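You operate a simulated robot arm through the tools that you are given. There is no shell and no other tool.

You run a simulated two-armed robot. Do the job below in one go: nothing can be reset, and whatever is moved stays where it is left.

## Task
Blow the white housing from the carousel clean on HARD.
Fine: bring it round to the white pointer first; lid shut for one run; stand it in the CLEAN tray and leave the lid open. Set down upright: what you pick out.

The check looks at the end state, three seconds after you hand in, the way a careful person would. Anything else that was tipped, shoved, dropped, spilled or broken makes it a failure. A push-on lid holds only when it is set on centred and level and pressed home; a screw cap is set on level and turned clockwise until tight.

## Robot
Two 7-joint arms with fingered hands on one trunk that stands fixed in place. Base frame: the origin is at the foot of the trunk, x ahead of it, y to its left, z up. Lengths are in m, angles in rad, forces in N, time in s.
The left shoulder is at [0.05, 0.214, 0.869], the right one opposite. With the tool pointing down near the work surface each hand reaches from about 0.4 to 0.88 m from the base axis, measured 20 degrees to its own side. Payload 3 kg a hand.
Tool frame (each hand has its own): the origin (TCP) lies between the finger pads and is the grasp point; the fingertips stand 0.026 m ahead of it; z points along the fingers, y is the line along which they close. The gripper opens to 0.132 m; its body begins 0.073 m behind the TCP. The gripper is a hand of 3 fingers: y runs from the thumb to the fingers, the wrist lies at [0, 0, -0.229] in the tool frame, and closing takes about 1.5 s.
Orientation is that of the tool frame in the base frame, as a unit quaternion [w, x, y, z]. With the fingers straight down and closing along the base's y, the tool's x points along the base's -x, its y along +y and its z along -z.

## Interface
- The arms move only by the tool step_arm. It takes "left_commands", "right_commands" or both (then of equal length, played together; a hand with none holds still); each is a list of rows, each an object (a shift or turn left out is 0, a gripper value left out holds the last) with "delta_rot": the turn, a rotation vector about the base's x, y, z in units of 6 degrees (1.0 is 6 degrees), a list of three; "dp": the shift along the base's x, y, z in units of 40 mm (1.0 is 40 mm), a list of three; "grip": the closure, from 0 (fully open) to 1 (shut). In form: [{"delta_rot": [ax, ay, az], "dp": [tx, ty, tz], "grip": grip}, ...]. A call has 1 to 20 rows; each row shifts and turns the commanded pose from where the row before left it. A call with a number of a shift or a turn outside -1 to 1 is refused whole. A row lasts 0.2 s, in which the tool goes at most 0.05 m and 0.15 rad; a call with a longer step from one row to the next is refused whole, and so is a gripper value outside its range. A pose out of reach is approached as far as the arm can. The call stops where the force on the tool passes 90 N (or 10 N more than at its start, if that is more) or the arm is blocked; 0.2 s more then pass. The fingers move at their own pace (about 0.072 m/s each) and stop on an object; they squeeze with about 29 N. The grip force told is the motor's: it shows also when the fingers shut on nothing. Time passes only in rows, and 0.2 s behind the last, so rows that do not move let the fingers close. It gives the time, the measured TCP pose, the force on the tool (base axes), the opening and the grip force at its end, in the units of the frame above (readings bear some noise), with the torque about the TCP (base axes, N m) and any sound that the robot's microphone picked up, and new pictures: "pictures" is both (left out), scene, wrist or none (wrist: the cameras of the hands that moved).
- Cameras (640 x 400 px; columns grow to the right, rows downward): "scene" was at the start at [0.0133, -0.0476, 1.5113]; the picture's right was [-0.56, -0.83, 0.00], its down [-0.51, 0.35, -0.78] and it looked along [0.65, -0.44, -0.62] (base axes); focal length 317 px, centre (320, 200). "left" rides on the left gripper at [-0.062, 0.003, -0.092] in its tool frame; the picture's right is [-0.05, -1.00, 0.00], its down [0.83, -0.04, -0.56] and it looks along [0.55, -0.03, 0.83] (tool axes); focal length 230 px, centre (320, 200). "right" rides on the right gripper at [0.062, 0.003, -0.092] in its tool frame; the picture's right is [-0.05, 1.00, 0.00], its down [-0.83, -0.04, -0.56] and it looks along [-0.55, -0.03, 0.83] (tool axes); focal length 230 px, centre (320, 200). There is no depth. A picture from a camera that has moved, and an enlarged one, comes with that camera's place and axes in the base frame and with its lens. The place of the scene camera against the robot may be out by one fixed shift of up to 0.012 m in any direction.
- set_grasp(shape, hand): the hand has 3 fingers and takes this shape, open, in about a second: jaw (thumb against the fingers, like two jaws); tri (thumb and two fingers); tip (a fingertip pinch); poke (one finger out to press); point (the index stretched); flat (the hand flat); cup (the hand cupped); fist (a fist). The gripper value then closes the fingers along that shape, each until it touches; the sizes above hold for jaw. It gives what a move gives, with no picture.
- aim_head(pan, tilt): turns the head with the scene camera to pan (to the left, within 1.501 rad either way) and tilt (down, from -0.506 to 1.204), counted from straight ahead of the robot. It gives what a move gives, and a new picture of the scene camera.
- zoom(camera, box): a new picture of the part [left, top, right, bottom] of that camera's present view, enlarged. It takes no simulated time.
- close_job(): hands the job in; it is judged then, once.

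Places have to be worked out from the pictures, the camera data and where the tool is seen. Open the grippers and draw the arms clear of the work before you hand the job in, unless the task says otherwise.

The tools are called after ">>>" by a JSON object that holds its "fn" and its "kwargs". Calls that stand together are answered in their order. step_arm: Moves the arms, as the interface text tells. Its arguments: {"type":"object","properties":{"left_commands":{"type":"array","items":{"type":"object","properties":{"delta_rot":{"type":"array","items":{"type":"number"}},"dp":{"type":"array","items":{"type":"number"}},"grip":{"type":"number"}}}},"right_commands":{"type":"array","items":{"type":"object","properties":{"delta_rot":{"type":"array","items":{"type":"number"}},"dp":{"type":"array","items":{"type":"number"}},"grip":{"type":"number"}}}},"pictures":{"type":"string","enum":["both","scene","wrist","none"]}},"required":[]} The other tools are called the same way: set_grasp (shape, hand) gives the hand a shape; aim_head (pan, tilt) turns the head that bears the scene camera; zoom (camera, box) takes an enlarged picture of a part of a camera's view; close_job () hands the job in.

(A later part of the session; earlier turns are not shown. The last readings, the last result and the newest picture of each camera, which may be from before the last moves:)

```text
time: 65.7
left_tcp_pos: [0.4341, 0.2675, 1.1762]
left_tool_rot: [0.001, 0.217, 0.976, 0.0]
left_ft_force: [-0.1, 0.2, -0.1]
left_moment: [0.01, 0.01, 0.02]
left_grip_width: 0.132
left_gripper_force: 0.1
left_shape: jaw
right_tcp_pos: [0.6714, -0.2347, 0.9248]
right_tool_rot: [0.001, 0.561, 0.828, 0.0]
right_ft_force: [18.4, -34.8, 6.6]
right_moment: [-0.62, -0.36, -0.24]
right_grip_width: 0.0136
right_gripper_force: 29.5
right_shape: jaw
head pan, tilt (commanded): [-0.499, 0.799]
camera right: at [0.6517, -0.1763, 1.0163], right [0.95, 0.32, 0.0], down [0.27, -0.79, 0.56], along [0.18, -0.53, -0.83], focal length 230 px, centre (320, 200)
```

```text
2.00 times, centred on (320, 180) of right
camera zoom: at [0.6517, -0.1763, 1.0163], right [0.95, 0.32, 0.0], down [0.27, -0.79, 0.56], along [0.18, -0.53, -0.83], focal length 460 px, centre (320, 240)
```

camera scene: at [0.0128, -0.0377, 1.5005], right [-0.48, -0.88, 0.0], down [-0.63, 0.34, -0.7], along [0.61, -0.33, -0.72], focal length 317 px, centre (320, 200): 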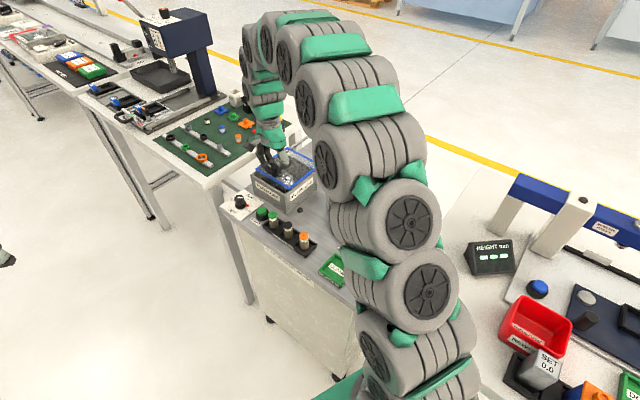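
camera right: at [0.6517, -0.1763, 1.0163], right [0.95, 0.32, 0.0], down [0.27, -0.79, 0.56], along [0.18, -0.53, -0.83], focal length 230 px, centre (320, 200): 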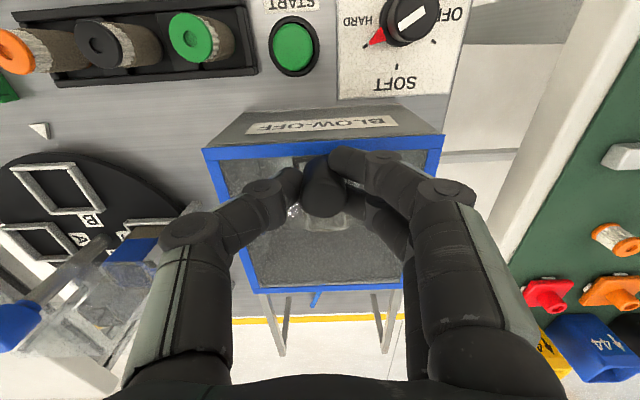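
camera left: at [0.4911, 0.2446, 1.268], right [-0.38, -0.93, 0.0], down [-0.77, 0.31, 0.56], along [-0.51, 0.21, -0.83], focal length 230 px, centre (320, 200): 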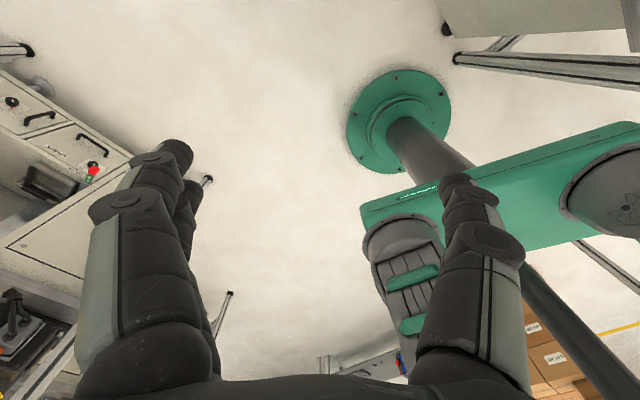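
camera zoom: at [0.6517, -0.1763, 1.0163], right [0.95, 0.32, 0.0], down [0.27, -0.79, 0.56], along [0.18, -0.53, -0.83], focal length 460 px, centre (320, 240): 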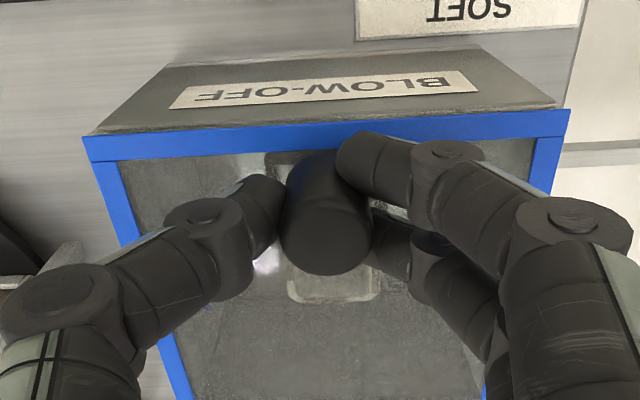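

The stop is reached (35 N), so the lid is fully shut. I relax the push, open the fingers and lift off.

>>> {"fn": "step_arm", "kwargs": {"right_commands": [{"dp": [0.03, -0.075, 0]}, {"grip": 0.5}, {"grip": 0.5}, {"grip": 0.5}, {"grip": 0.5}, {"dp": [0, 0, 0.5]}, {"dp": [0, 0, 1]}, {"dp": [0, 0, 1]}, {}], "pictures": "both"}}

>>> {"fn": "zoom", "kwargs": {"camera": "right", "box": [160, 0, 480, 240]}}

>>> {"fn": "zoom", "kwargs": {"camera": "scene", "box": [215, 130, 345, 230]}}

```text
time: 67.7
left_tcp_pos: [0.4336, 0.2678, 1.1762]
left_tool_rot: [0.0, 0.218, 0.976, 0.0]
left_ft_force: [-0.6, 0.3, -0.6]
left_moment: [-0.01, 0.02, 0.0]
left_grip_width: 0.1319
left_gripper_force: 0.0
left_shape: jaw
right_tcp_pos: [0.6715, -0.237, 1.0242]
right_tool_rot: [0.0, 0.56, 0.829, 0.0]
right_ft_force: [0.6, -0.2, 1.2]
right_moment: [0.04, 0.0, 0.02]
right_grip_width: 0.0656
right_gripper_force: 0.2
right_shape: jaw
head pan, tilt (commanded): [-0.499, 0.799]
camera scene: at [0.013, -0.0377, 1.5005], right [-0.48, -0.88, 0.0], down [-0.63, 0.34, -0.7], along [0.61, -0.33, -0.72], focal length 317 px, centre (320, 200)
camera right: at [0.6519, -0.1783, 1.1161], right [0.95, 0.32, 0.0], down [0.27, -0.79, 0.56], along [0.18, -0.53, -0.83], focal length 230 px, centre (320, 200)
```

scene: 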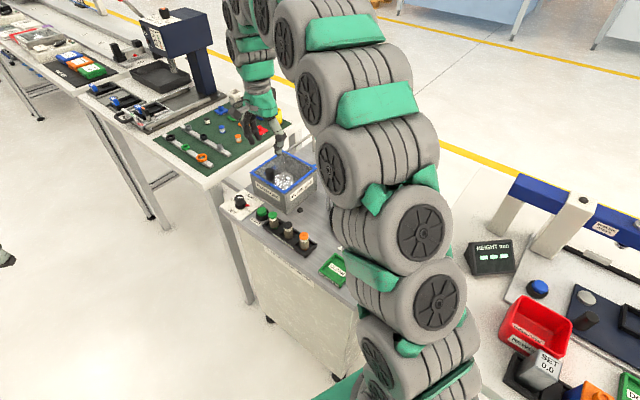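
right: 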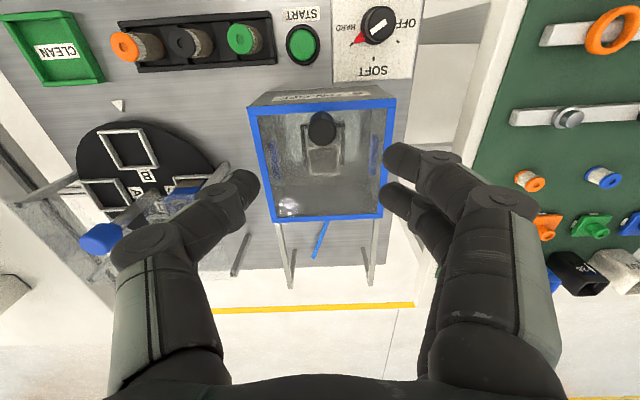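

```text
1.67 times, centred on (320, 120) of right
camera zoom: at [0.6519, -0.1783, 1.1161], right [0.95, 0.32, 0.0], down [0.27, -0.79, 0.56], along [0.18, -0.53, -0.83], focal length 384 px, centre (320, 333)
```

zoom: 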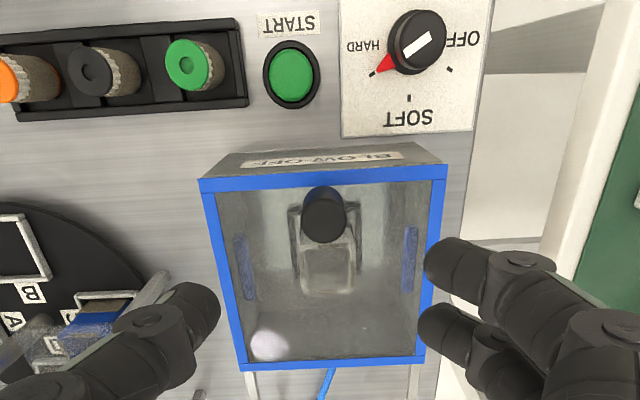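

```text
4.00 times, centred on (280, 180) of scene
camera zoom: at [0.013, -0.0377, 1.5005], right [-0.48, -0.88, 0.0], down [-0.63, 0.34, -0.7], along [0.61, -0.33, -0.72], focal length 1269 px, centre (480, 280)
```

zoom: 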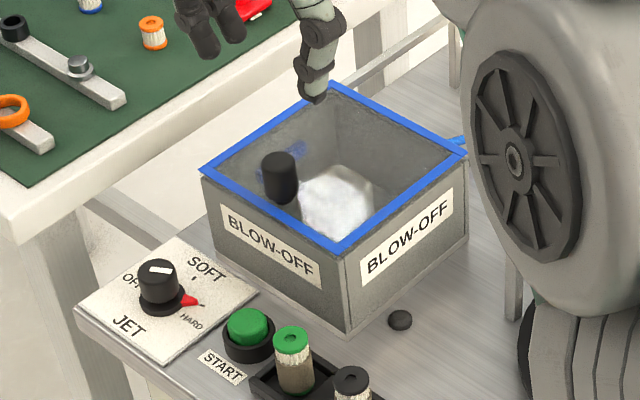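

Lid is shut over the housing and the dial is on HARD. For START (top ≈(0.633,-0.184,0.817)) I move the right hand above it at a safe height and switch to the poke shape to see where the finger ends up.

>>> {"fn": "step_arm", "kwargs": {"right_commands": [{"dp": [-0.3, 0.4, 0.5]}, {"dp": [-0.3, 0.4, 0.5]}, {"dp": [-0.3, 0.4, 0.3]}, {}], "pictures": "none"}}

>>> {"fn": "set_grasp", "kwargs": {"hand": "right", "shape": "poke"}}

>>> {"fn": "step_arm", "kwargs": {"right_commands": [{}], "pictures": "both"}}

```text
time: 68.7
left_tcp_pos: [0.4338, 0.2678, 1.1751]
left_tool_rot: [0.0, 0.217, 0.976, 0.0]
left_ft_force: [0.1, 0.1, 0.5]
left_moment: [0.02, 0.01, 0.0]
left_grip_width: 0.132
left_gripper_force: 0.1
left_shape: jaw
right_tcp_pos: [0.6372, -0.1883, 1.0767]
right_tool_rot: [0.0, 0.56, 0.828, 0.0]
right_ft_force: [1.1, -0.7, 0.2]
right_moment: [-0.02, 0.0, 0.01]
right_grip_width: 0.0655
right_gripper_force: 0.2
right_shape: jaw
head pan, tilt (commanded): [-0.499, 0.799]
```

```text
time: 69.6
left_tcp_pos: [0.4338, 0.2691, 1.1746]
left_tool_rot: [0.0, 0.218, 0.976, 0.0]
left_ft_force: [-0.3, -0.7, 0.3]
left_moment: [0.02, -0.02, 0.02]
left_grip_width: 0.1317
left_gripper_force: 0.0
left_shape: jaw
right_tcp_pos: [0.6374, -0.1879, 1.0772]
right_tool_rot: [0.001, 0.56, 0.829, 0.001]
right_ft_force: [-0.1, 0.3, 0.8]
right_moment: [-0.05, 0.01, 0.03]
right_grip_width: 0.0
right_gripper_force: 0.0
right_shape: poke
head pan, tilt (commanded): [-0.499, 0.799]
```

```text
time: 70.0
left_tcp_pos: [0.4339, 0.2672, 1.1753]
left_tool_rot: [0.0, 0.216, 0.976, 0.0]
left_ft_force: [-0.3, 0.0, 0.5]
left_moment: [0.02, -0.04, 0.03]
left_grip_width: 0.1318
left_gripper_force: 0.1
left_shape: jaw
right_tcp_pos: [0.6374, -0.1872, 1.077]
right_tool_rot: [0.0, 0.56, 0.828, 0.0]
right_ft_force: [-0.2, -0.4, -0.3]
right_moment: [-0.03, 0.02, 0.0]
right_grip_width: 0.0
right_gripper_force: 0.1
right_shape: poke
head pan, tilt (commanded): [-0.499, 0.799]
camera scene: at [0.013, -0.0377, 1.5005], right [-0.48, -0.88, 0.0], down [-0.63, 0.34, -0.7], along [0.61, -0.33, -0.72], focal length 317 px, centre (320, 200)
camera right: at [0.6167, -0.1297, 1.1686], right [0.95, 0.32, 0.0], down [0.27, -0.79, 0.56], along [0.18, -0.53, -0.83], focal length 230 px, centre (320, 200)
```

scene: 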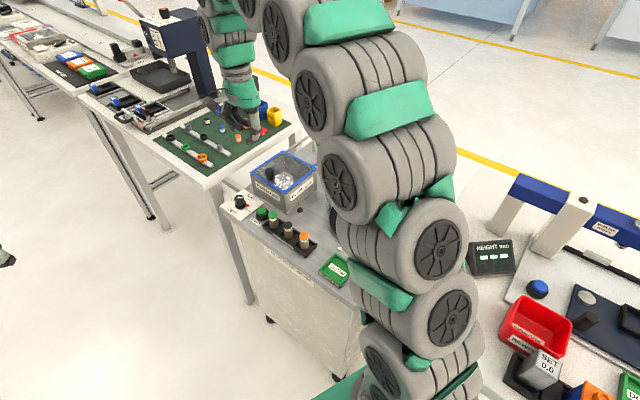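
right: 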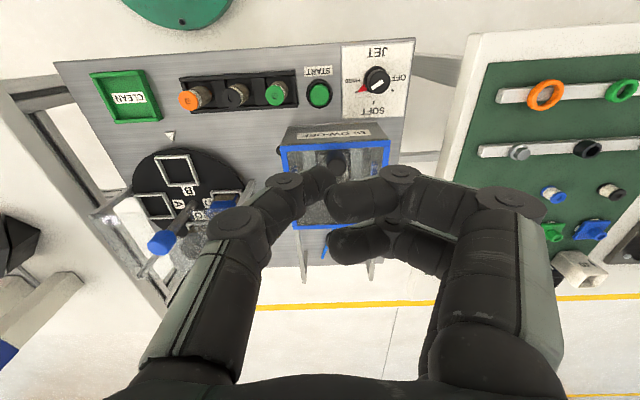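

I look closer at the poke shape in the wrist camera to find the pressing fingertip.

>>> {"fn": "zoom", "kwargs": {"camera": "right", "box": [160, 60, 560, 310]}}

>>> {"fn": "zoom", "kwargs": {"camera": "scene", "box": [190, 60, 330, 230]}}

```text
1.60 times, centred on (360, 185) of right
camera zoom: at [0.6167, -0.1297, 1.1686], right [0.95, 0.32, 0.0], down [0.27, -0.79, 0.56], along [0.18, -0.53, -0.83], focal length 368 px, centre (256, 224)
```

zoom: 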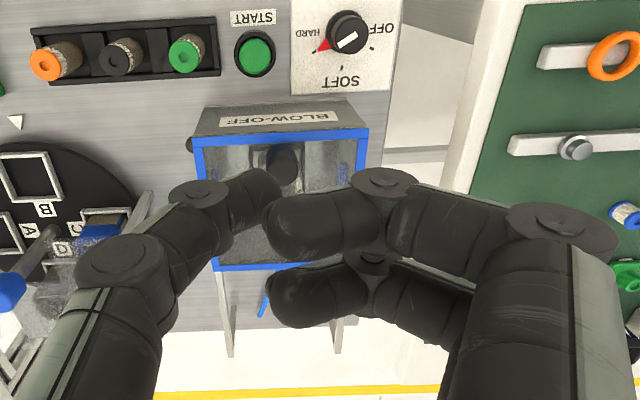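

```text
2.35 times, centred on (260, 145) of scene
camera zoom: at [0.013, -0.0377, 1.5005], right [-0.48, -0.88, 0.0], down [-0.63, 0.34, -0.7], along [0.61, -0.33, -0.72], focal length 747 px, centre (461, 329)
```

zoom: 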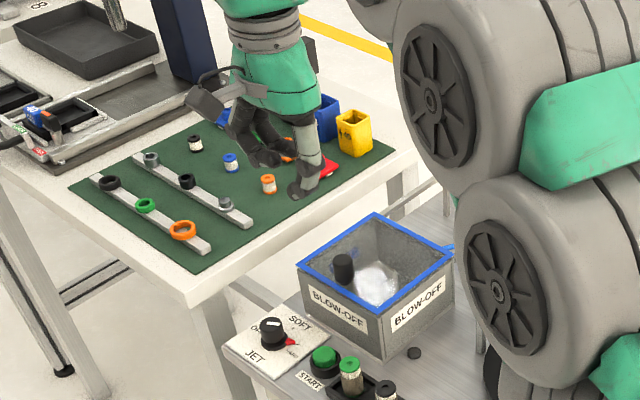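

Poke bends the digits in a cluttered way. I try the point shape, where a stretched index should give a clearer pressing tip.

>>> {"fn": "set_grasp", "kwargs": {"hand": "right", "shape": "point"}}

>>> {"fn": "step_arm", "kwargs": {"right_commands": [{}], "pictures": "both"}}

>>> {"fn": "zoom", "kwargs": {"camera": "scene", "box": [190, 60, 330, 230]}}

```text
time: 70.9
left_tcp_pos: [0.4331, 0.2677, 1.1753]
left_tool_rot: [-0.001, 0.217, 0.976, 0.0]
left_ft_force: [-0.4, 0.4, -0.6]
left_moment: [0.0, -0.01, 0.01]
left_grip_width: 0.1318
left_gripper_force: 0.1
left_shape: jaw
right_tcp_pos: [0.6369, -0.1872, 1.0779]
right_tool_rot: [0.0, 0.561, 0.828, 0.0]
right_ft_force: [-0.3, 1.0, 0.0]
right_moment: [-0.03, -0.02, 0.0]
right_grip_width: 0.0
right_gripper_force: 0.0
right_shape: point
head pan, tilt (commanded): [-0.499, 0.799]
```

```text
time: 71.3
left_tcp_pos: [0.4343, 0.2677, 1.1756]
left_tool_rot: [0.0, 0.218, 0.976, 0.0]
left_ft_force: [-0.8, -0.7, -0.6]
left_moment: [0.02, -0.03, -0.01]
left_grip_width: 0.132
left_gripper_force: 0.0
left_shape: jaw
right_tcp_pos: [0.636, -0.1883, 1.076]
right_tool_rot: [0.001, 0.56, 0.829, 0.001]
right_ft_force: [0.6, -0.1, -0.4]
right_moment: [0.01, 0.02, -0.02]
right_grip_width: 0.0
right_gripper_force: 0.1
right_shape: point
head pan, tilt (commanded): [-0.499, 0.799]
camera scene: at [0.013, -0.0377, 1.5005], right [-0.48, -0.88, 0.0], down [-0.63, 0.34, -0.7], along [0.61, -0.33, -0.72], focal length 317 px, centre (320, 200)
camera right: at [0.6167, -0.1297, 1.1686], right [0.95, 0.32, 0.0], down [0.27, -0.79, 0.56], along [0.18, -0.53, -0.83], focal length 230 px, centre (320, 200)
```

scene: 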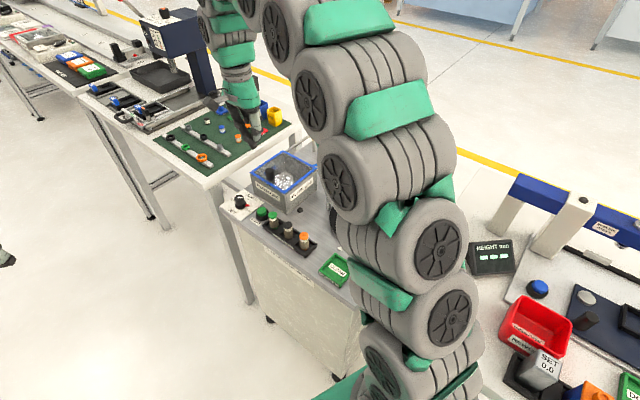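
right: 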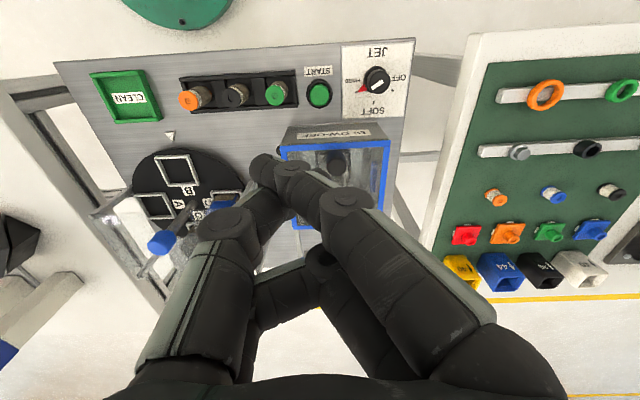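

```text
2.35 times, centred on (260, 145) of scene
camera zoom: at [0.013, -0.0377, 1.5005], right [-0.48, -0.88, 0.0], down [-0.63, 0.34, -0.7], along [0.61, -0.33, -0.72], focal length 747 px, centre (461, 329)
```

zoom: 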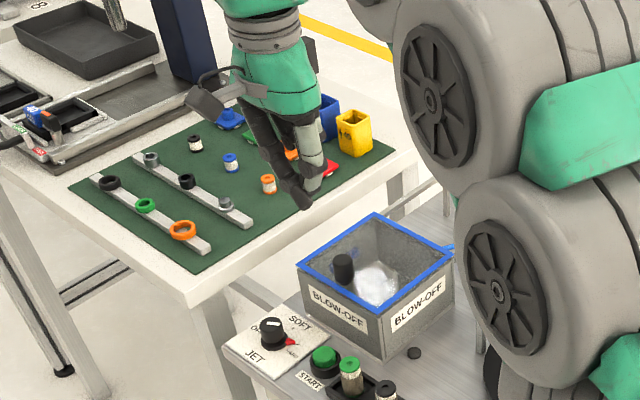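

The point finger slants too much; closed jaws give a known tip (26 mm ahead of TCP). I return to jaw, close it, and tilt the hand 35° with the wrist toward the near side so it clears the green core, dial, box and lid knob.

>>> {"fn": "set_grasp", "kwargs": {"hand": "right", "shape": "jaw"}}

>>> {"fn": "step_arm", "kwargs": {"right_commands": [{"delta_rot": [0, 0, -0.75], "grip": 1}, {"delta_rot": [0, 0, -0.75]}, {"delta_rot": [0, 0, -0.75]}, {"delta_rot": [0, 0, -0.75]}, {"delta_rot": [0, 0, -0.67]}, {"delta_rot": [-0.9, -0.365, 0]}, {"delta_rot": [-0.9, -0.365, 0]}, {"delta_rot": [-0.9, -0.365, 0]}, {"delta_rot": [-0.9, -0.365, 0]}, {"delta_rot": [-0.9, -0.365, 0]}, {"delta_rot": [-0.9, -0.365, 0]}, {}], "pictures": "both"}}

```text
time: 72.2
left_tcp_pos: [0.4344, 0.2684, 1.1745]
left_tool_rot: [0.0, 0.217, 0.976, 0.001]
left_ft_force: [-0.6, -0.2, -1.4]
left_moment: [0.05, -0.02, 0.01]
left_grip_width: 0.1319
left_gripper_force: 0.1
left_shape: jaw
right_tcp_pos: [0.6366, -0.1883, 1.0761]
right_tool_rot: [-0.001, 0.559, 0.829, 0.0]
right_ft_force: [0.4, 0.1, -0.6]
right_moment: [0.0, -0.01, 0.02]
right_grip_width: 0.0951
right_gripper_force: 0.0
right_shape: jaw
head pan, tilt (commanded): [-0.499, 0.799]
```

```text
time: 74.8
left_tcp_pos: [0.4337, 0.2694, 1.1751]
left_tool_rot: [0.0, 0.217, 0.976, 0.0]
left_ft_force: [0.4, 0.0, -0.5]
left_moment: [0.01, -0.04, 0.02]
left_grip_width: 0.1319
left_gripper_force: 0.0
left_shape: jaw
right_tcp_pos: [0.6359, -0.1873, 1.0756]
right_tool_rot: [0.278, 0.675, 0.674, -0.117]
right_ft_force: [-0.8, -0.7, -0.4]
right_moment: [-0.02, -0.03, 0.0]
right_grip_width: 0.0003
right_gripper_force: 28.6
right_shape: jaw
head pan, tilt (commanded): [-0.499, 0.799]
camera scene: at [0.013, -0.0377, 1.5005], right [-0.48, -0.88, 0.0], down [-0.63, 0.34, -0.7], along [0.61, -0.33, -0.72], focal length 317 px, centre (320, 200)
camera right: at [0.6236, -0.0856, 1.1198], right [0.97, 0.02, 0.24], down [-0.22, -0.41, 0.89], along [0.12, -0.91, -0.39], focal length 230 px, centre (320, 200)
```

scene: 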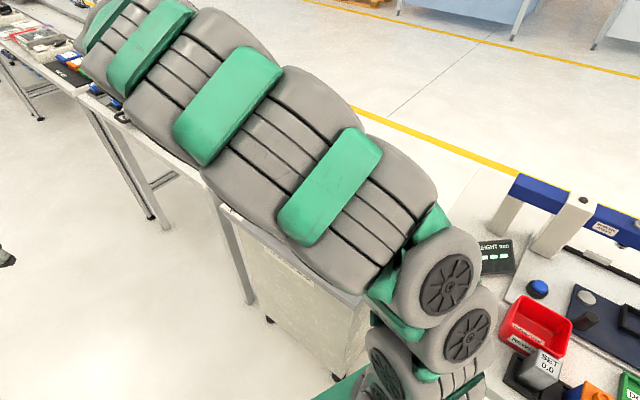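
right: 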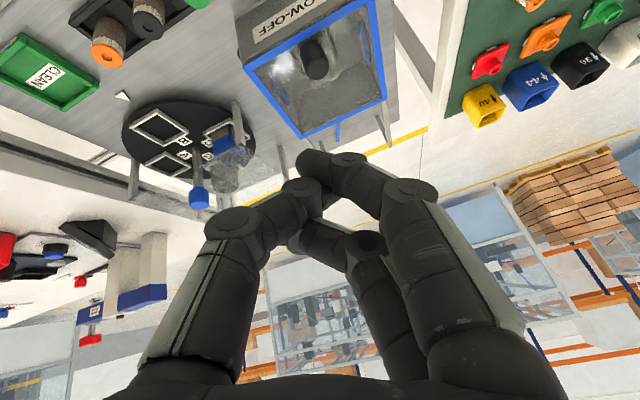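

The arm swung its elbow over but is clear. I zoom on the closed fingertips to locate the pressing tip, before approaching START.

>>> {"fn": "zoom", "kwargs": {"camera": "right", "box": [200, 100, 460, 280]}}

```text
2.22 times, centred on (330, 190) of right
camera zoom: at [0.6236, -0.0856, 1.1198], right [0.97, 0.02, 0.24], down [-0.22, -0.41, 0.89], along [0.12, -0.91, -0.39], focal length 511 px, centre (298, 222)
```

zoom: 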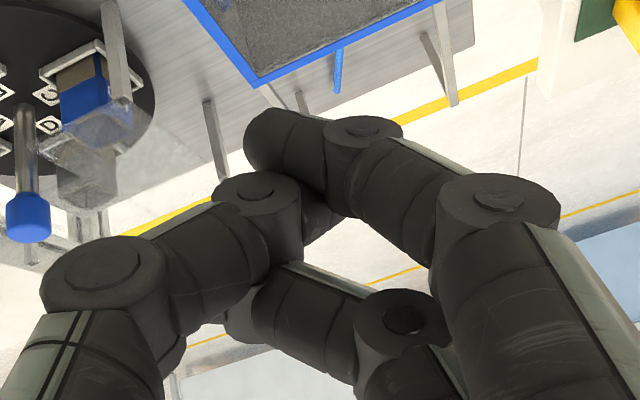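

Fully closed fingers cross over, so I open them to ~20 mm so the tips point down together, and lower to ~60 mm above START, shifting to the approach point.

>>> {"fn": "step_arm", "kwargs": {"right_commands": [{"dp": [-0.042, 0.085, -0.8], "grip": 0.85}, {"dp": [-0.042, 0.085, -0.8]}, {"dp": [-0.042, 0.085, -0.8]}, {"dp": [-0.042, 0.085, -0.8]}, {"dp": [-0.042, 0.085, -0.8]}, {}], "pictures": "both"}}

>>> {"fn": "zoom", "kwargs": {"camera": "right", "box": [200, 60, 440, 210]}}

```text
time: 76.2
left_tcp_pos: [0.4335, 0.2689, 1.1754]
left_tool_rot: [0.0, 0.217, 0.976, -0.001]
left_ft_force: [1.2, 0.4, -0.9]
left_moment: [0.0, -0.01, 0.0]
left_grip_width: 0.1316
left_gripper_force: 0.0
left_shape: jaw
right_tcp_pos: [0.6289, -0.1708, 0.9183]
right_tool_rot: [0.276, 0.675, 0.674, -0.116]
right_ft_force: [-0.6, 0.5, 0.7]
right_moment: [0.01, 0.01, -0.01]
right_grip_width: 0.0195
right_gripper_force: 0.1
right_shape: jaw
head pan, tilt (commanded): [-0.499, 0.799]
camera scene: at [0.013, -0.0377, 1.5005], right [-0.48, -0.88, 0.0], down [-0.63, 0.34, -0.7], along [0.61, -0.33, -0.72], focal length 317 px, centre (320, 200)
camera right: at [0.6162, -0.0698, 0.9614], right [0.97, 0.02, 0.24], down [-0.22, -0.41, 0.89], along [0.12, -0.91, -0.39], focal length 230 px, centre (320, 200)
```

scene: 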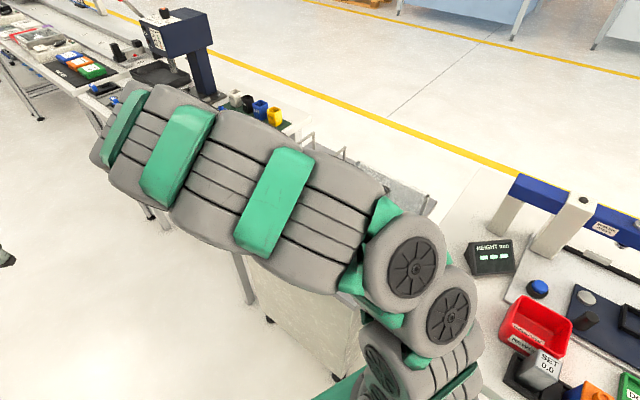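
right: 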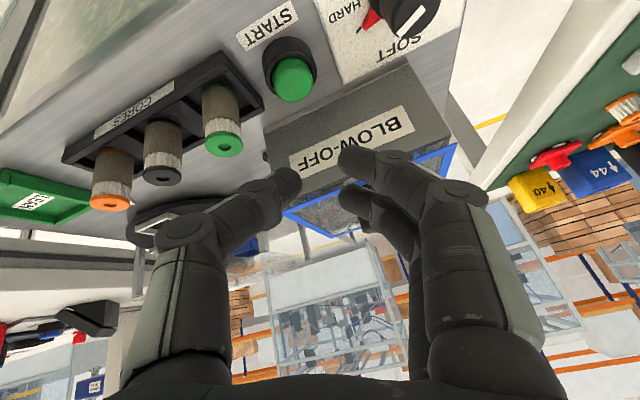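

```text
2.67 times, centred on (320, 135) of right
camera zoom: at [0.6162, -0.0698, 0.9614], right [0.97, 0.02, 0.24], down [-0.22, -0.41, 0.89], along [0.12, -0.91, -0.39], focal length 614 px, centre (320, 373)
```

zoom: 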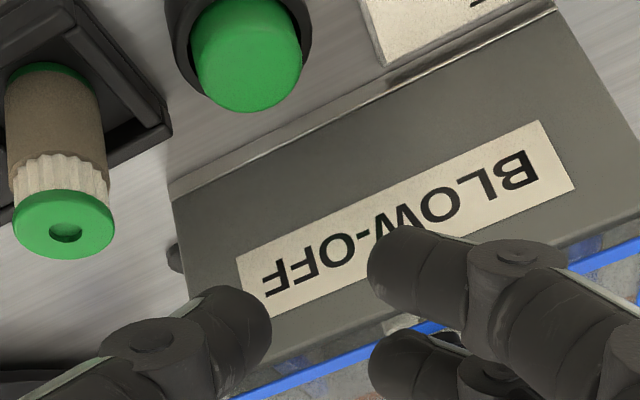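

START is well in view and the CORES rack top is at ≈0.8145. To keep the thumb joint off the rack I level the finger axis, narrow the tips to ~8 mm, and shift 10 mm toward +x.

>>> {"fn": "step_arm", "kwargs": {"right_commands": [{"dp": [0.08, 0.02, 0], "delta_rot": [0.05, 0.66, -0.41], "grip": 0.94}, {"dp": [0.08, 0.02, 0], "delta_rot": [0.05, 0.66, -0.41]}, {"dp": [0.08, 0.02, 0], "delta_rot": [0.05, 0.66, -0.41]}, {}, {"dp": [0, 0, -0.5]}, {"dp": [0, 0, -0.5]}, {}], "pictures": "both"}}

>>> {"fn": "zoom", "kwargs": {"camera": "right", "box": [200, 60, 440, 210]}}

```text
time: 77.8
left_tcp_pos: [0.4345, 0.2684, 1.1759]
left_tool_rot: [0.0, 0.217, 0.976, -0.001]
left_ft_force: [0.0, 0.3, 0.1]
left_moment: [0.01, 0.01, 0.0]
left_grip_width: 0.1316
left_gripper_force: 0.1
left_shape: jaw
right_tcp_pos: [0.6368, -0.1686, 0.877]
right_tool_rot: [0.192, 0.704, 0.655, -0.199]
right_ft_force: [0.7, 1.4, -0.2]
right_moment: [-0.03, -0.04, 0.01]
right_grip_width: 0.0081
right_gripper_force: 0.0
right_shape: jaw
head pan, tilt (commanded): [-0.499, 0.799]
camera scene: at [0.013, -0.0377, 1.5005], right [-0.48, -0.88, 0.0], down [-0.63, 0.34, -0.7], along [0.61, -0.33, -0.72], focal length 317 px, centre (320, 200)
camera right: at [0.6471, -0.068, 0.921], right [0.99, -0.11, 0.04], down [-0.08, -0.4, 0.91], along [-0.09, -0.91, -0.41], focal length 230 px, centre (320, 200)
```

scene: 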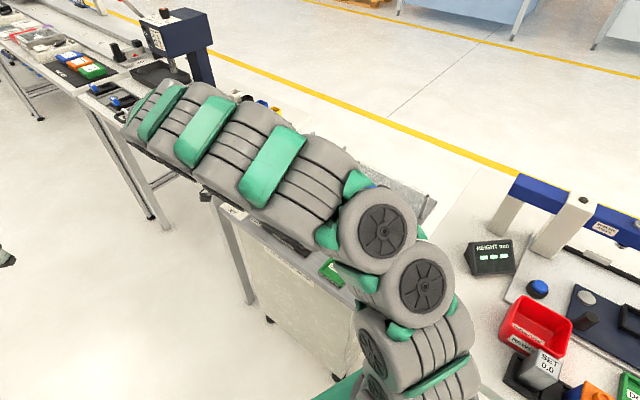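
right: 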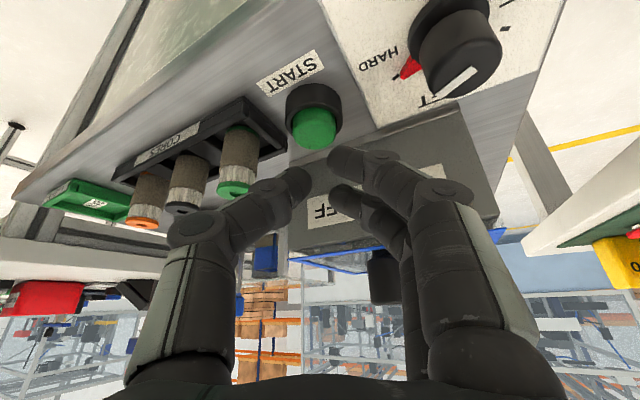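

```text
2.67 times, centred on (320, 135) of right
camera zoom: at [0.6471, -0.068, 0.921], right [0.99, -0.11, 0.04], down [-0.08, -0.4, 0.91], along [-0.09, -0.91, -0.41], focal length 614 px, centre (320, 373)
```

zoom: 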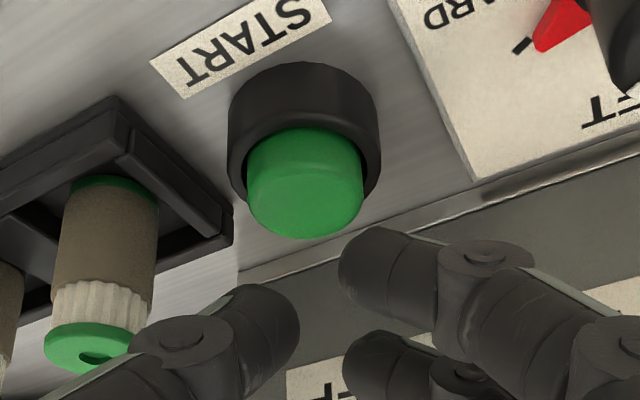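

The tips are right above the START cap (cap top ≈0.82-0.825, tip now ≈0.855). I lower straight down in small steps watching force.

>>> {"fn": "step_arm", "kwargs": {"right_commands": [{"dp": [0, 0, -0.2]}, {"dp": [0, 0, -0.2]}, {"dp": [0, 0, -0.15]}, {}], "pictures": "wrist"}}

>>> {"fn": "zoom", "kwargs": {"camera": "right", "box": [200, 80, 440, 230]}}

```text
time: 78.8
left_tcp_pos: [0.4338, 0.2683, 1.175]
left_tool_rot: [0.0, 0.217, 0.976, 0.0]
left_ft_force: [-0.4, -0.2, -0.6]
left_moment: [0.02, -0.02, 0.01]
left_grip_width: 0.1316
left_gripper_force: 0.1
left_shape: jaw
right_tcp_pos: [0.6371, -0.1678, 0.8546]
right_tool_rot: [0.193, 0.703, 0.655, -0.199]
right_ft_force: [-0.1, 0.9, 0.1]
right_moment: [0.0, 0.03, -0.04]
right_grip_width: 0.0081
right_gripper_force: 0.1
right_shape: jaw
head pan, tilt (commanded): [-0.499, 0.799]
camera right: at [0.6474, -0.0669, 0.8994], right [0.99, -0.11, 0.04], down [-0.08, -0.4, 0.91], along [-0.09, -0.91, -0.41], focal length 230 px, centre (320, 200)
```

right: 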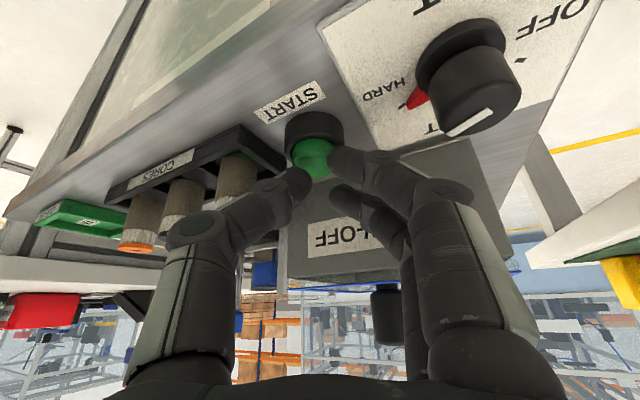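

```text
2.67 times, centred on (320, 155) of right
camera zoom: at [0.6474, -0.0669, 0.8994], right [0.99, -0.11, 0.04], down [-0.08, -0.4, 0.91], along [-0.09, -0.91, -0.41], focal length 614 px, centre (320, 320)
```

zoom: 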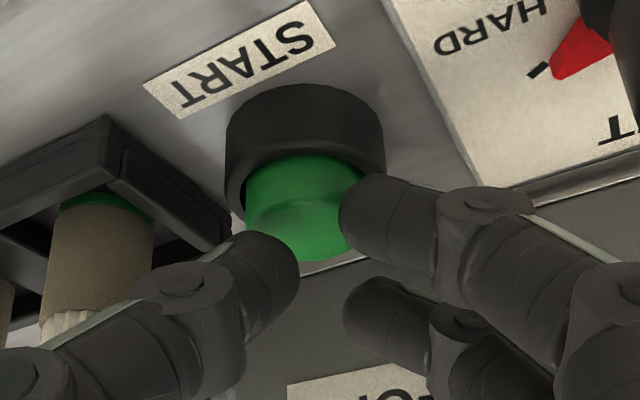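

Still no contact (tip ≈0.832). I continue down a few millimetres at a time.

>>> {"fn": "step_arm", "kwargs": {"right_commands": [{"dp": [0, 0, -0.1]}, {"dp": [0, 0, -0.1]}, {}], "pictures": "none"}}

>>> {"fn": "step_arm", "kwargs": {"right_commands": [{"dp": [0, 0, -0.075]}, {}], "pictures": "wrist"}}

>>> {"fn": "zoom", "kwargs": {"camera": "right", "box": [200, 80, 440, 230]}}

```text
time: 79.6
left_tcp_pos: [0.4344, 0.268, 1.1756]
left_tool_rot: [0.0, 0.218, 0.976, 0.0]
left_ft_force: [0.8, 0.3, 0.0]
left_moment: [0.03, 0.0, 0.0]
left_grip_width: 0.1318
left_gripper_force: 0.0
left_shape: jaw
right_tcp_pos: [0.6381, -0.1671, 0.8464]
right_tool_rot: [0.191, 0.704, 0.655, -0.198]
right_ft_force: [-0.9, 1.4, 1.5]
right_moment: [0.01, 0.03, -0.03]
right_grip_width: 0.0083
right_gripper_force: 0.0
right_shape: jaw
head pan, tilt (commanded): [-0.499, 0.799]
heard: click
```

```text
time: 80.2
left_tcp_pos: [0.4343, 0.2687, 1.1759]
left_tool_rot: [0.0, 0.218, 0.976, 0.0]
left_ft_force: [-0.4, 0.1, -0.2]
left_moment: [0.0, 0.01, -0.01]
left_grip_width: 0.132
left_gripper_force: 0.1
left_shape: jaw
right_tcp_pos: [0.6382, -0.1685, 0.844]
right_tool_rot: [0.191, 0.703, 0.655, -0.198]
right_ft_force: [-1.7, 0.3, 3.0]
right_moment: [-0.01, 0.09, -0.07]
right_grip_width: 0.0086
right_gripper_force: 0.1
right_shape: jaw
head pan, tilt (commanded): [-0.499, 0.799]
camera right: at [0.6468, -0.0678, 0.8888], right [0.99, -0.11, 0.04], down [-0.08, -0.41, 0.91], along [-0.09, -0.91, -0.41], focal length 230 px, centre (320, 200)
```

right: 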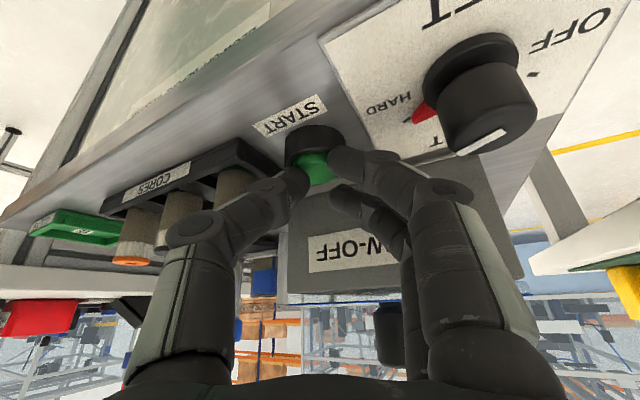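

```text
2.67 times, centred on (320, 155) of right
camera zoom: at [0.6468, -0.0678, 0.8888], right [0.99, -0.11, 0.04], down [-0.08, -0.41, 0.91], along [-0.09, -0.91, -0.41], focal length 614 px, centre (320, 320)
```

zoom: 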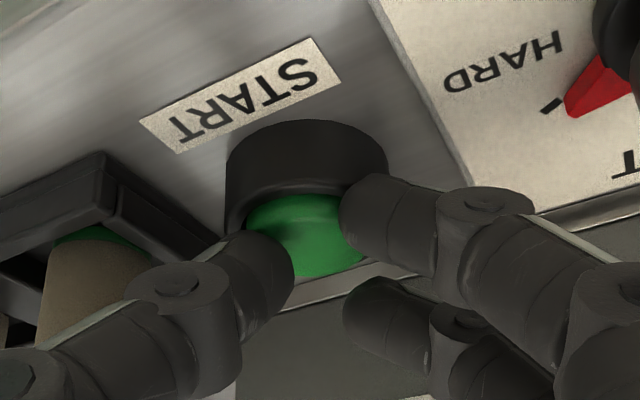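

A click was heard and the cap is depressed: START has triggered. I lift straight off and listen for the run.

>>> {"fn": "step_arm", "kwargs": {"right_commands": [{"dp": [0, 0, 0.5]}, {"dp": [0, 0, 0.8]}, {"dp": [0, 0, 0.8]}, {}], "pictures": "wrist"}}

```text
time: 81.2
left_tcp_pos: [0.4349, 0.2658, 1.1753]
left_tool_rot: [0.0, 0.217, 0.976, 0.0]
left_ft_force: [0.3, 0.2, 1.1]
left_moment: [0.0, 0.0, 0.0]
left_grip_width: 0.132
left_gripper_force: 0.1
left_shape: jaw
right_tcp_pos: [0.6365, -0.1689, 0.9294]
right_tool_rot: [0.192, 0.704, 0.655, -0.198]
right_ft_force: [-0.1, -0.1, -0.6]
right_moment: [0.0, 0.01, 0.03]
right_grip_width: 0.0082
right_gripper_force: 0.1
right_shape: jaw
head pan, tilt (commanded): [-0.499, 0.799]
camera right: at [0.6467, -0.0675, 0.9744], right [0.99, -0.11, 0.04], down [-0.08, -0.41, 0.91], along [-0.09, -0.91, -0.41], focal length 230 px, centre (320, 200)
```

right: 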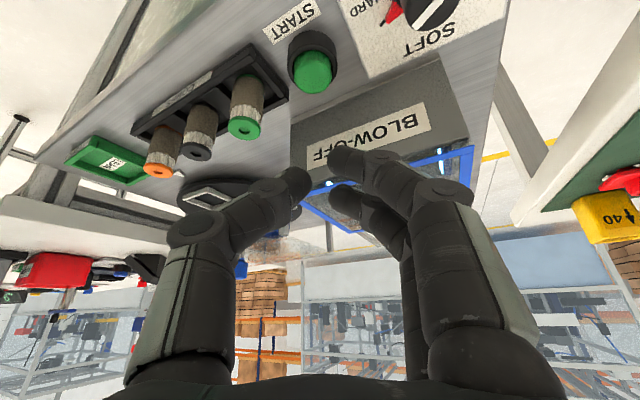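

The hand is off the button; lights seem to be on inside the box. I raise the hand, undo the tilt and look down at the box.

>>> {"fn": "step_arm", "kwargs": {"right_commands": [{"dp": [0, 0, 0.9], "delta_rot": [-0.05, -0.66, 0.41]}, {"dp": [0, 0, 0.9], "delta_rot": [-0.05, -0.66, 0.41]}, {"dp": [0, 0, 0.9], "delta_rot": [-0.05, -0.66, 0.41]}, {"dp": [0, 0, 0.5], "delta_rot": [0.9, 0.365, 0]}, {"delta_rot": [0.9, 0.365, 0]}, {"delta_rot": [0.9, 0.365, 0]}, {"delta_rot": [0.9, 0.365, 0]}, {"delta_rot": [0.9, 0.365, 0]}, {"delta_rot": [0.9, 0.365, 0]}, {"delta_rot": [0, 0, 0.9]}, {"delta_rot": [0, 0, 0.9]}, {"delta_rot": [0, 0, 0.9]}, {"delta_rot": [0, 0, 0.97]}, {"grip": 0.5}], "pictures": "both"}}

>>> {"fn": "zoom", "kwargs": {"camera": "right", "box": [200, 60, 440, 260]}}

```text
time: 84.2
left_tcp_pos: [0.4347, 0.2676, 1.1761]
left_tool_rot: [0.0, 0.217, 0.976, 0.0]
left_ft_force: [0.4, -0.8, 0.4]
left_moment: [-0.03, 0.0, 0.01]
left_grip_width: 0.1319
left_gripper_force: 0.1
left_shape: jaw
right_tcp_pos: [0.6385, -0.1672, 1.0552]
right_tool_rot: [0.0, 0.56, 0.829, 0.0]
right_ft_force: [0.2, -0.8, -0.7]
right_moment: [0.0, 0.05, -0.01]
right_grip_width: 0.0625
right_gripper_force: 0.1
right_shape: jaw
head pan, tilt (commanded): [-0.499, 0.799]
camera scene: at [0.013, -0.0377, 1.5005], right [-0.48, -0.88, 0.0], down [-0.63, 0.34, -0.7], along [0.61, -0.33, -0.72], focal length 317 px, centre (320, 200)
camera right: at [0.6176, -0.1091, 1.1476], right [0.95, 0.33, 0.0], down [0.27, -0.79, 0.56], along [0.18, -0.53, -0.83], focal length 230 px, centre (320, 200)
```

scene: 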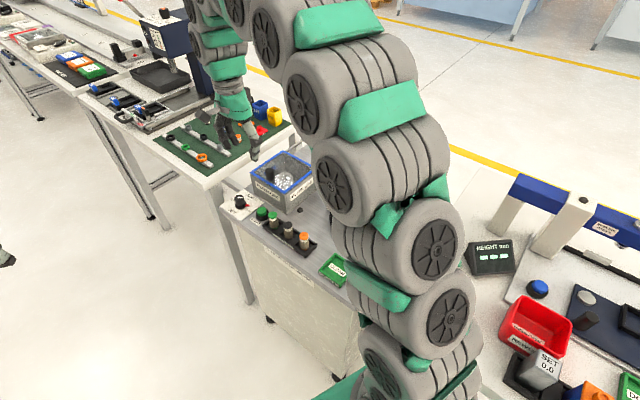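
right: 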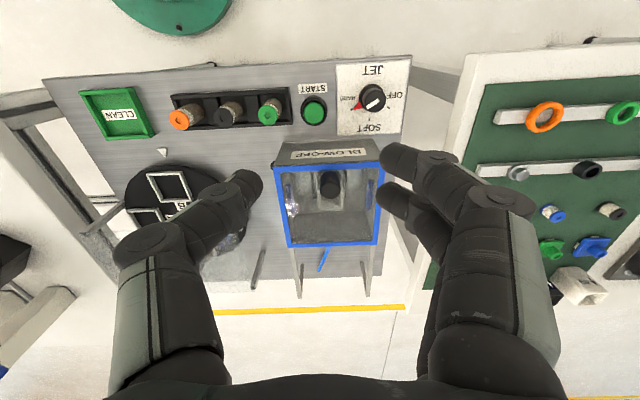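

```text
2.00 times, centred on (320, 160) of right
camera zoom: at [0.6176, -0.1091, 1.1476], right [0.95, 0.33, 0.0], down [0.27, -0.79, 0.56], along [0.18, -0.53, -0.83], focal length 460 px, centre (320, 280)
```

zoom: 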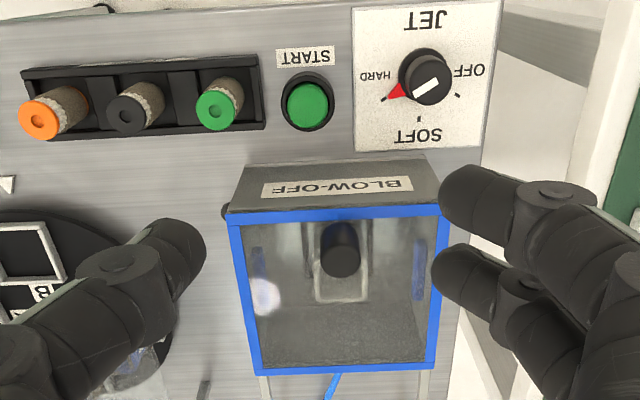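

I zoom via the head camera into the box to judge whether the run is on and whether the housing is getting clean.

>>> {"fn": "zoom", "kwargs": {"camera": "scene", "box": [245, 145, 325, 215]}}

>>> {"fn": "zoom", "kwargs": {"camera": "right", "box": [270, 160, 390, 250]}}

```text
5.71 times, centred on (285, 180) of scene
camera zoom: at [0.013, -0.0377, 1.5005], right [-0.48, -0.88, 0.0], down [-0.63, 0.34, -0.7], along [0.61, -0.33, -0.72], focal length 1813 px, centre (520, 314)
```

zoom: 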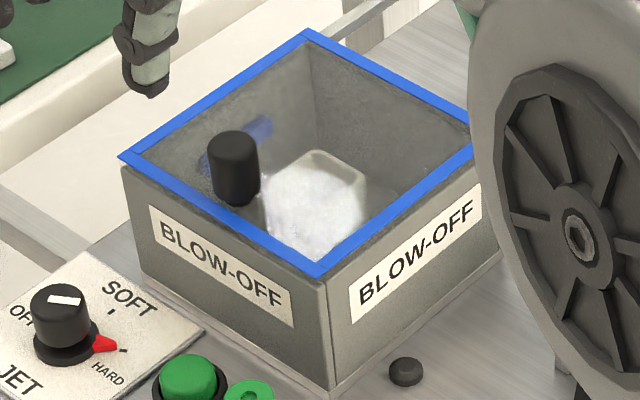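

```text
4.44 times, centred on (330, 205) of right
camera zoom: at [0.6176, -0.1091, 1.1476], right [0.95, 0.33, 0.0], down [0.27, -0.79, 0.56], along [0.18, -0.53, -0.83], focal length 1022 px, centre (276, 178)
```

zoom: 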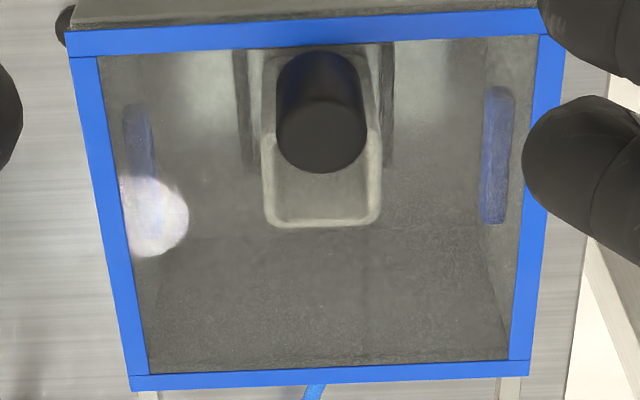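

The rim now looks uniformly pale, which suggests it worked, but I wait a few seconds to make sure the run is finished and listen for any sound.

>>> {"fn": "step_arm", "kwargs": {"right_commands": [{}, {}, {}, {}, {}, {}, {}, {}, {}, {}, {}, {}, {}, {}, {}], "pictures": "wrist"}}

>>> {"fn": "zoom", "kwargs": {"camera": "right", "box": [270, 160, 390, 250]}}

```text
time: 87.4
left_tcp_pos: [0.4329, 0.2675, 1.177]
left_tool_rot: [0.001, 0.218, 0.976, 0.0]
left_ft_force: [0.1, 0.1, -0.6]
left_moment: [0.0, -0.05, 0.01]
left_grip_width: 0.1319
left_gripper_force: 0.1
left_shape: jaw
right_tcp_pos: [0.6375, -0.169, 1.0563]
right_tool_rot: [-0.001, 0.56, 0.829, 0.0]
right_ft_force: [0.1, -0.6, 0.1]
right_moment: [0.03, -0.01, 0.01]
right_grip_width: 0.0651
right_gripper_force: 0.0
right_shape: jaw
head pan, tilt (commanded): [-0.499, 0.799]
camera right: at [0.6176, -0.1091, 1.1476], right [0.95, 0.32, 0.0], down [0.27, -0.79, 0.56], along [0.18, -0.53, -0.83], focal length 230 px, centre (320, 200)
```

right: 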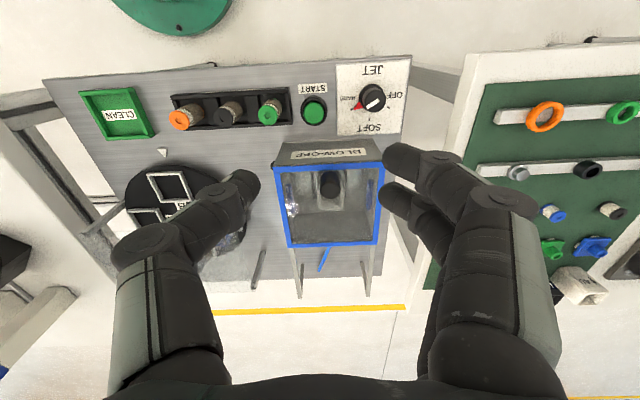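

```text
4.44 times, centred on (330, 205) of right
camera zoom: at [0.6176, -0.1091, 1.1476], right [0.95, 0.32, 0.0], down [0.27, -0.79, 0.56], along [0.18, -0.53, -0.83], focal length 1022 px, centre (276, 178)
```

zoom: 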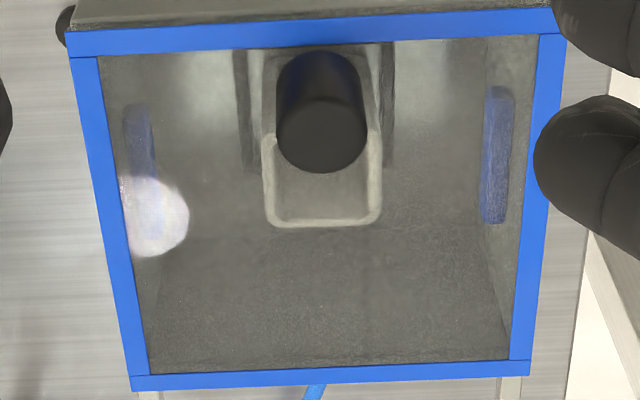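

No more sounds, the jets' glow from right after the click is gone, and the rim's dirt patches are gone, so the run is done. I go back to the lid knob to slide the lid open.

>>> {"fn": "step_arm", "kwargs": {"right_commands": [{"dp": [0.29, -0.56, -0.5], "grip": 0.5}, {"dp": [0.29, -0.56, -0.5]}, {"dp": [0.29, -0.56, -0.5]}, {}, {}], "pictures": "wrist"}}

>>> {"fn": "zoom", "kwargs": {"camera": "right", "box": [200, 80, 440, 230]}}

```text
time: 88.6
left_tcp_pos: [0.4346, 0.2682, 1.1761]
left_tool_rot: [0.0, 0.217, 0.976, 0.0]
left_ft_force: [0.1, 0.1, 0.3]
left_moment: [-0.01, -0.02, 0.01]
left_grip_width: 0.132
left_gripper_force: 0.0
left_shape: jaw
right_tcp_pos: [0.6727, -0.2355, 0.9964]
right_tool_rot: [0.0, 0.56, 0.829, 0.0]
right_ft_force: [0.4, -0.8, -1.5]
right_moment: [0.0, -0.01, 0.02]
right_grip_width: 0.0653
right_gripper_force: 0.0
right_shape: jaw
head pan, tilt (commanded): [-0.499, 0.799]
camera right: at [0.6534, -0.1776, 1.0866], right [0.95, 0.32, 0.0], down [0.27, -0.79, 0.56], along [0.18, -0.53, -0.83], focal length 230 px, centre (320, 200)
```

right: 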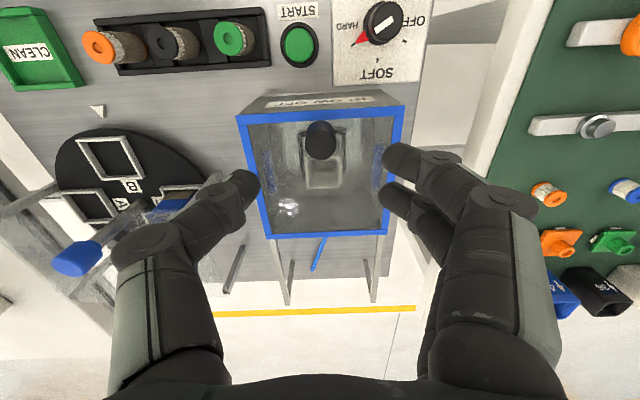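

```text
2.67 times, centred on (320, 155) of right
camera zoom: at [0.6534, -0.1776, 1.0866], right [0.95, 0.32, 0.0], down [0.27, -0.79, 0.56], along [0.18, -0.53, -0.83], focal length 614 px, centre (320, 320)
```

zoom: 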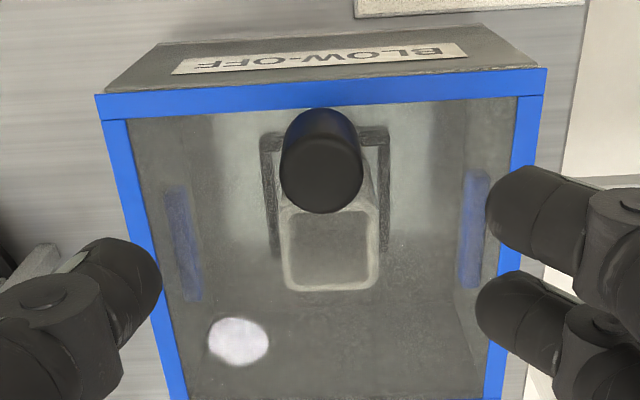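

The knob is centred under the hand. I lower, grip it, and slide the lid back 120 mm.

>>> {"fn": "step_arm", "kwargs": {"right_commands": [{"dp": [0.01, 0, -0.6]}, {"dp": [0, 0, -0.6]}, {"dp": [0, 0, -0.58]}, {}, {"grip": 1}, {"grip": 1}, {"grip": 1}, {"grip": 1}, {"grip": 1}, {"dp": [0.095, -0.231, 0]}, {"dp": [0.19, -0.4626, 0]}, {"dp": [0.19, -0.4626, 0]}, {"dp": [0.19, -0.4626, 0]}, {"dp": [0.19, -0.4626, 0]}, {"dp": [0.19, -0.4626, 0]}, {"dp": [0.095, -0.231, 0]}, {}], "pictures": "both"}}

>>> {"fn": "zoom", "kwargs": {"camera": "right", "box": [160, 0, 480, 200]}}

```text
time: 92.2
left_tcp_pos: [0.4347, 0.2676, 1.1753]
left_tool_rot: [0.0, 0.218, 0.976, 0.0]
left_ft_force: [-0.1, -0.1, 0.1]
left_moment: [-0.01, -0.01, 0.02]
left_grip_width: 0.1321
left_gripper_force: 0.0
left_shape: jaw
right_tcp_pos: [0.7183, -0.3476, 0.9242]
right_tool_rot: [0.0, 0.56, 0.828, 0.001]
right_ft_force: [2.2, -0.3, 10.2]
right_moment: [-0.04, -0.09, -0.08]
right_grip_width: 0.0141
right_gripper_force: 29.5
right_shape: jaw
head pan, tilt (commanded): [-0.499, 0.799]
camera scene: at [0.0129, -0.0377, 1.5005], right [-0.48, -0.88, 0.0], down [-0.63, 0.34, -0.7], along [0.61, -0.33, -0.72], focal length 317 px, centre (320, 200)
camera right: at [0.6986, -0.2885, 1.016], right [0.95, 0.32, 0.0], down [0.27, -0.79, 0.56], along [0.18, -0.53, -0.83], focal length 230 px, centre (320, 200)
```

scene: 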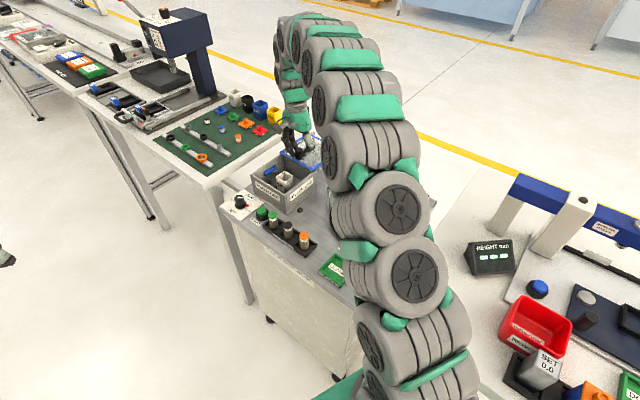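
right: 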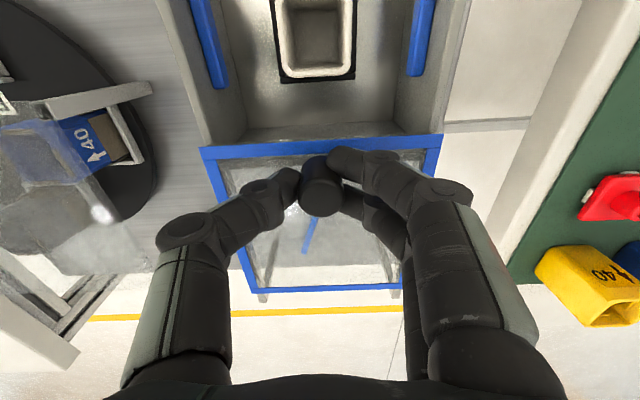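

```text
2.00 times, centred on (320, 100) of right
camera zoom: at [0.6986, -0.2885, 1.016], right [0.95, 0.32, 0.0], down [0.27, -0.79, 0.56], along [0.18, -0.53, -0.83], focal length 460 px, centre (320, 400)
```

zoom: 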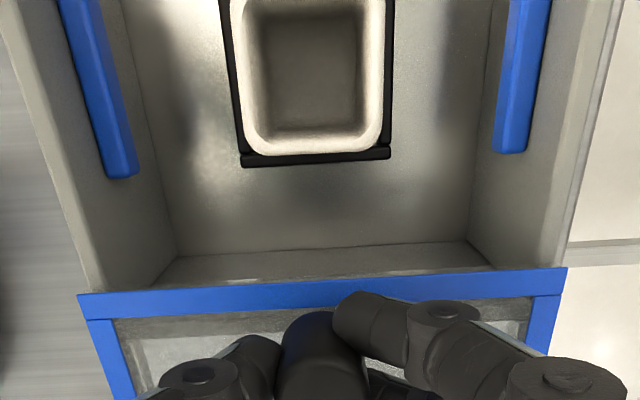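

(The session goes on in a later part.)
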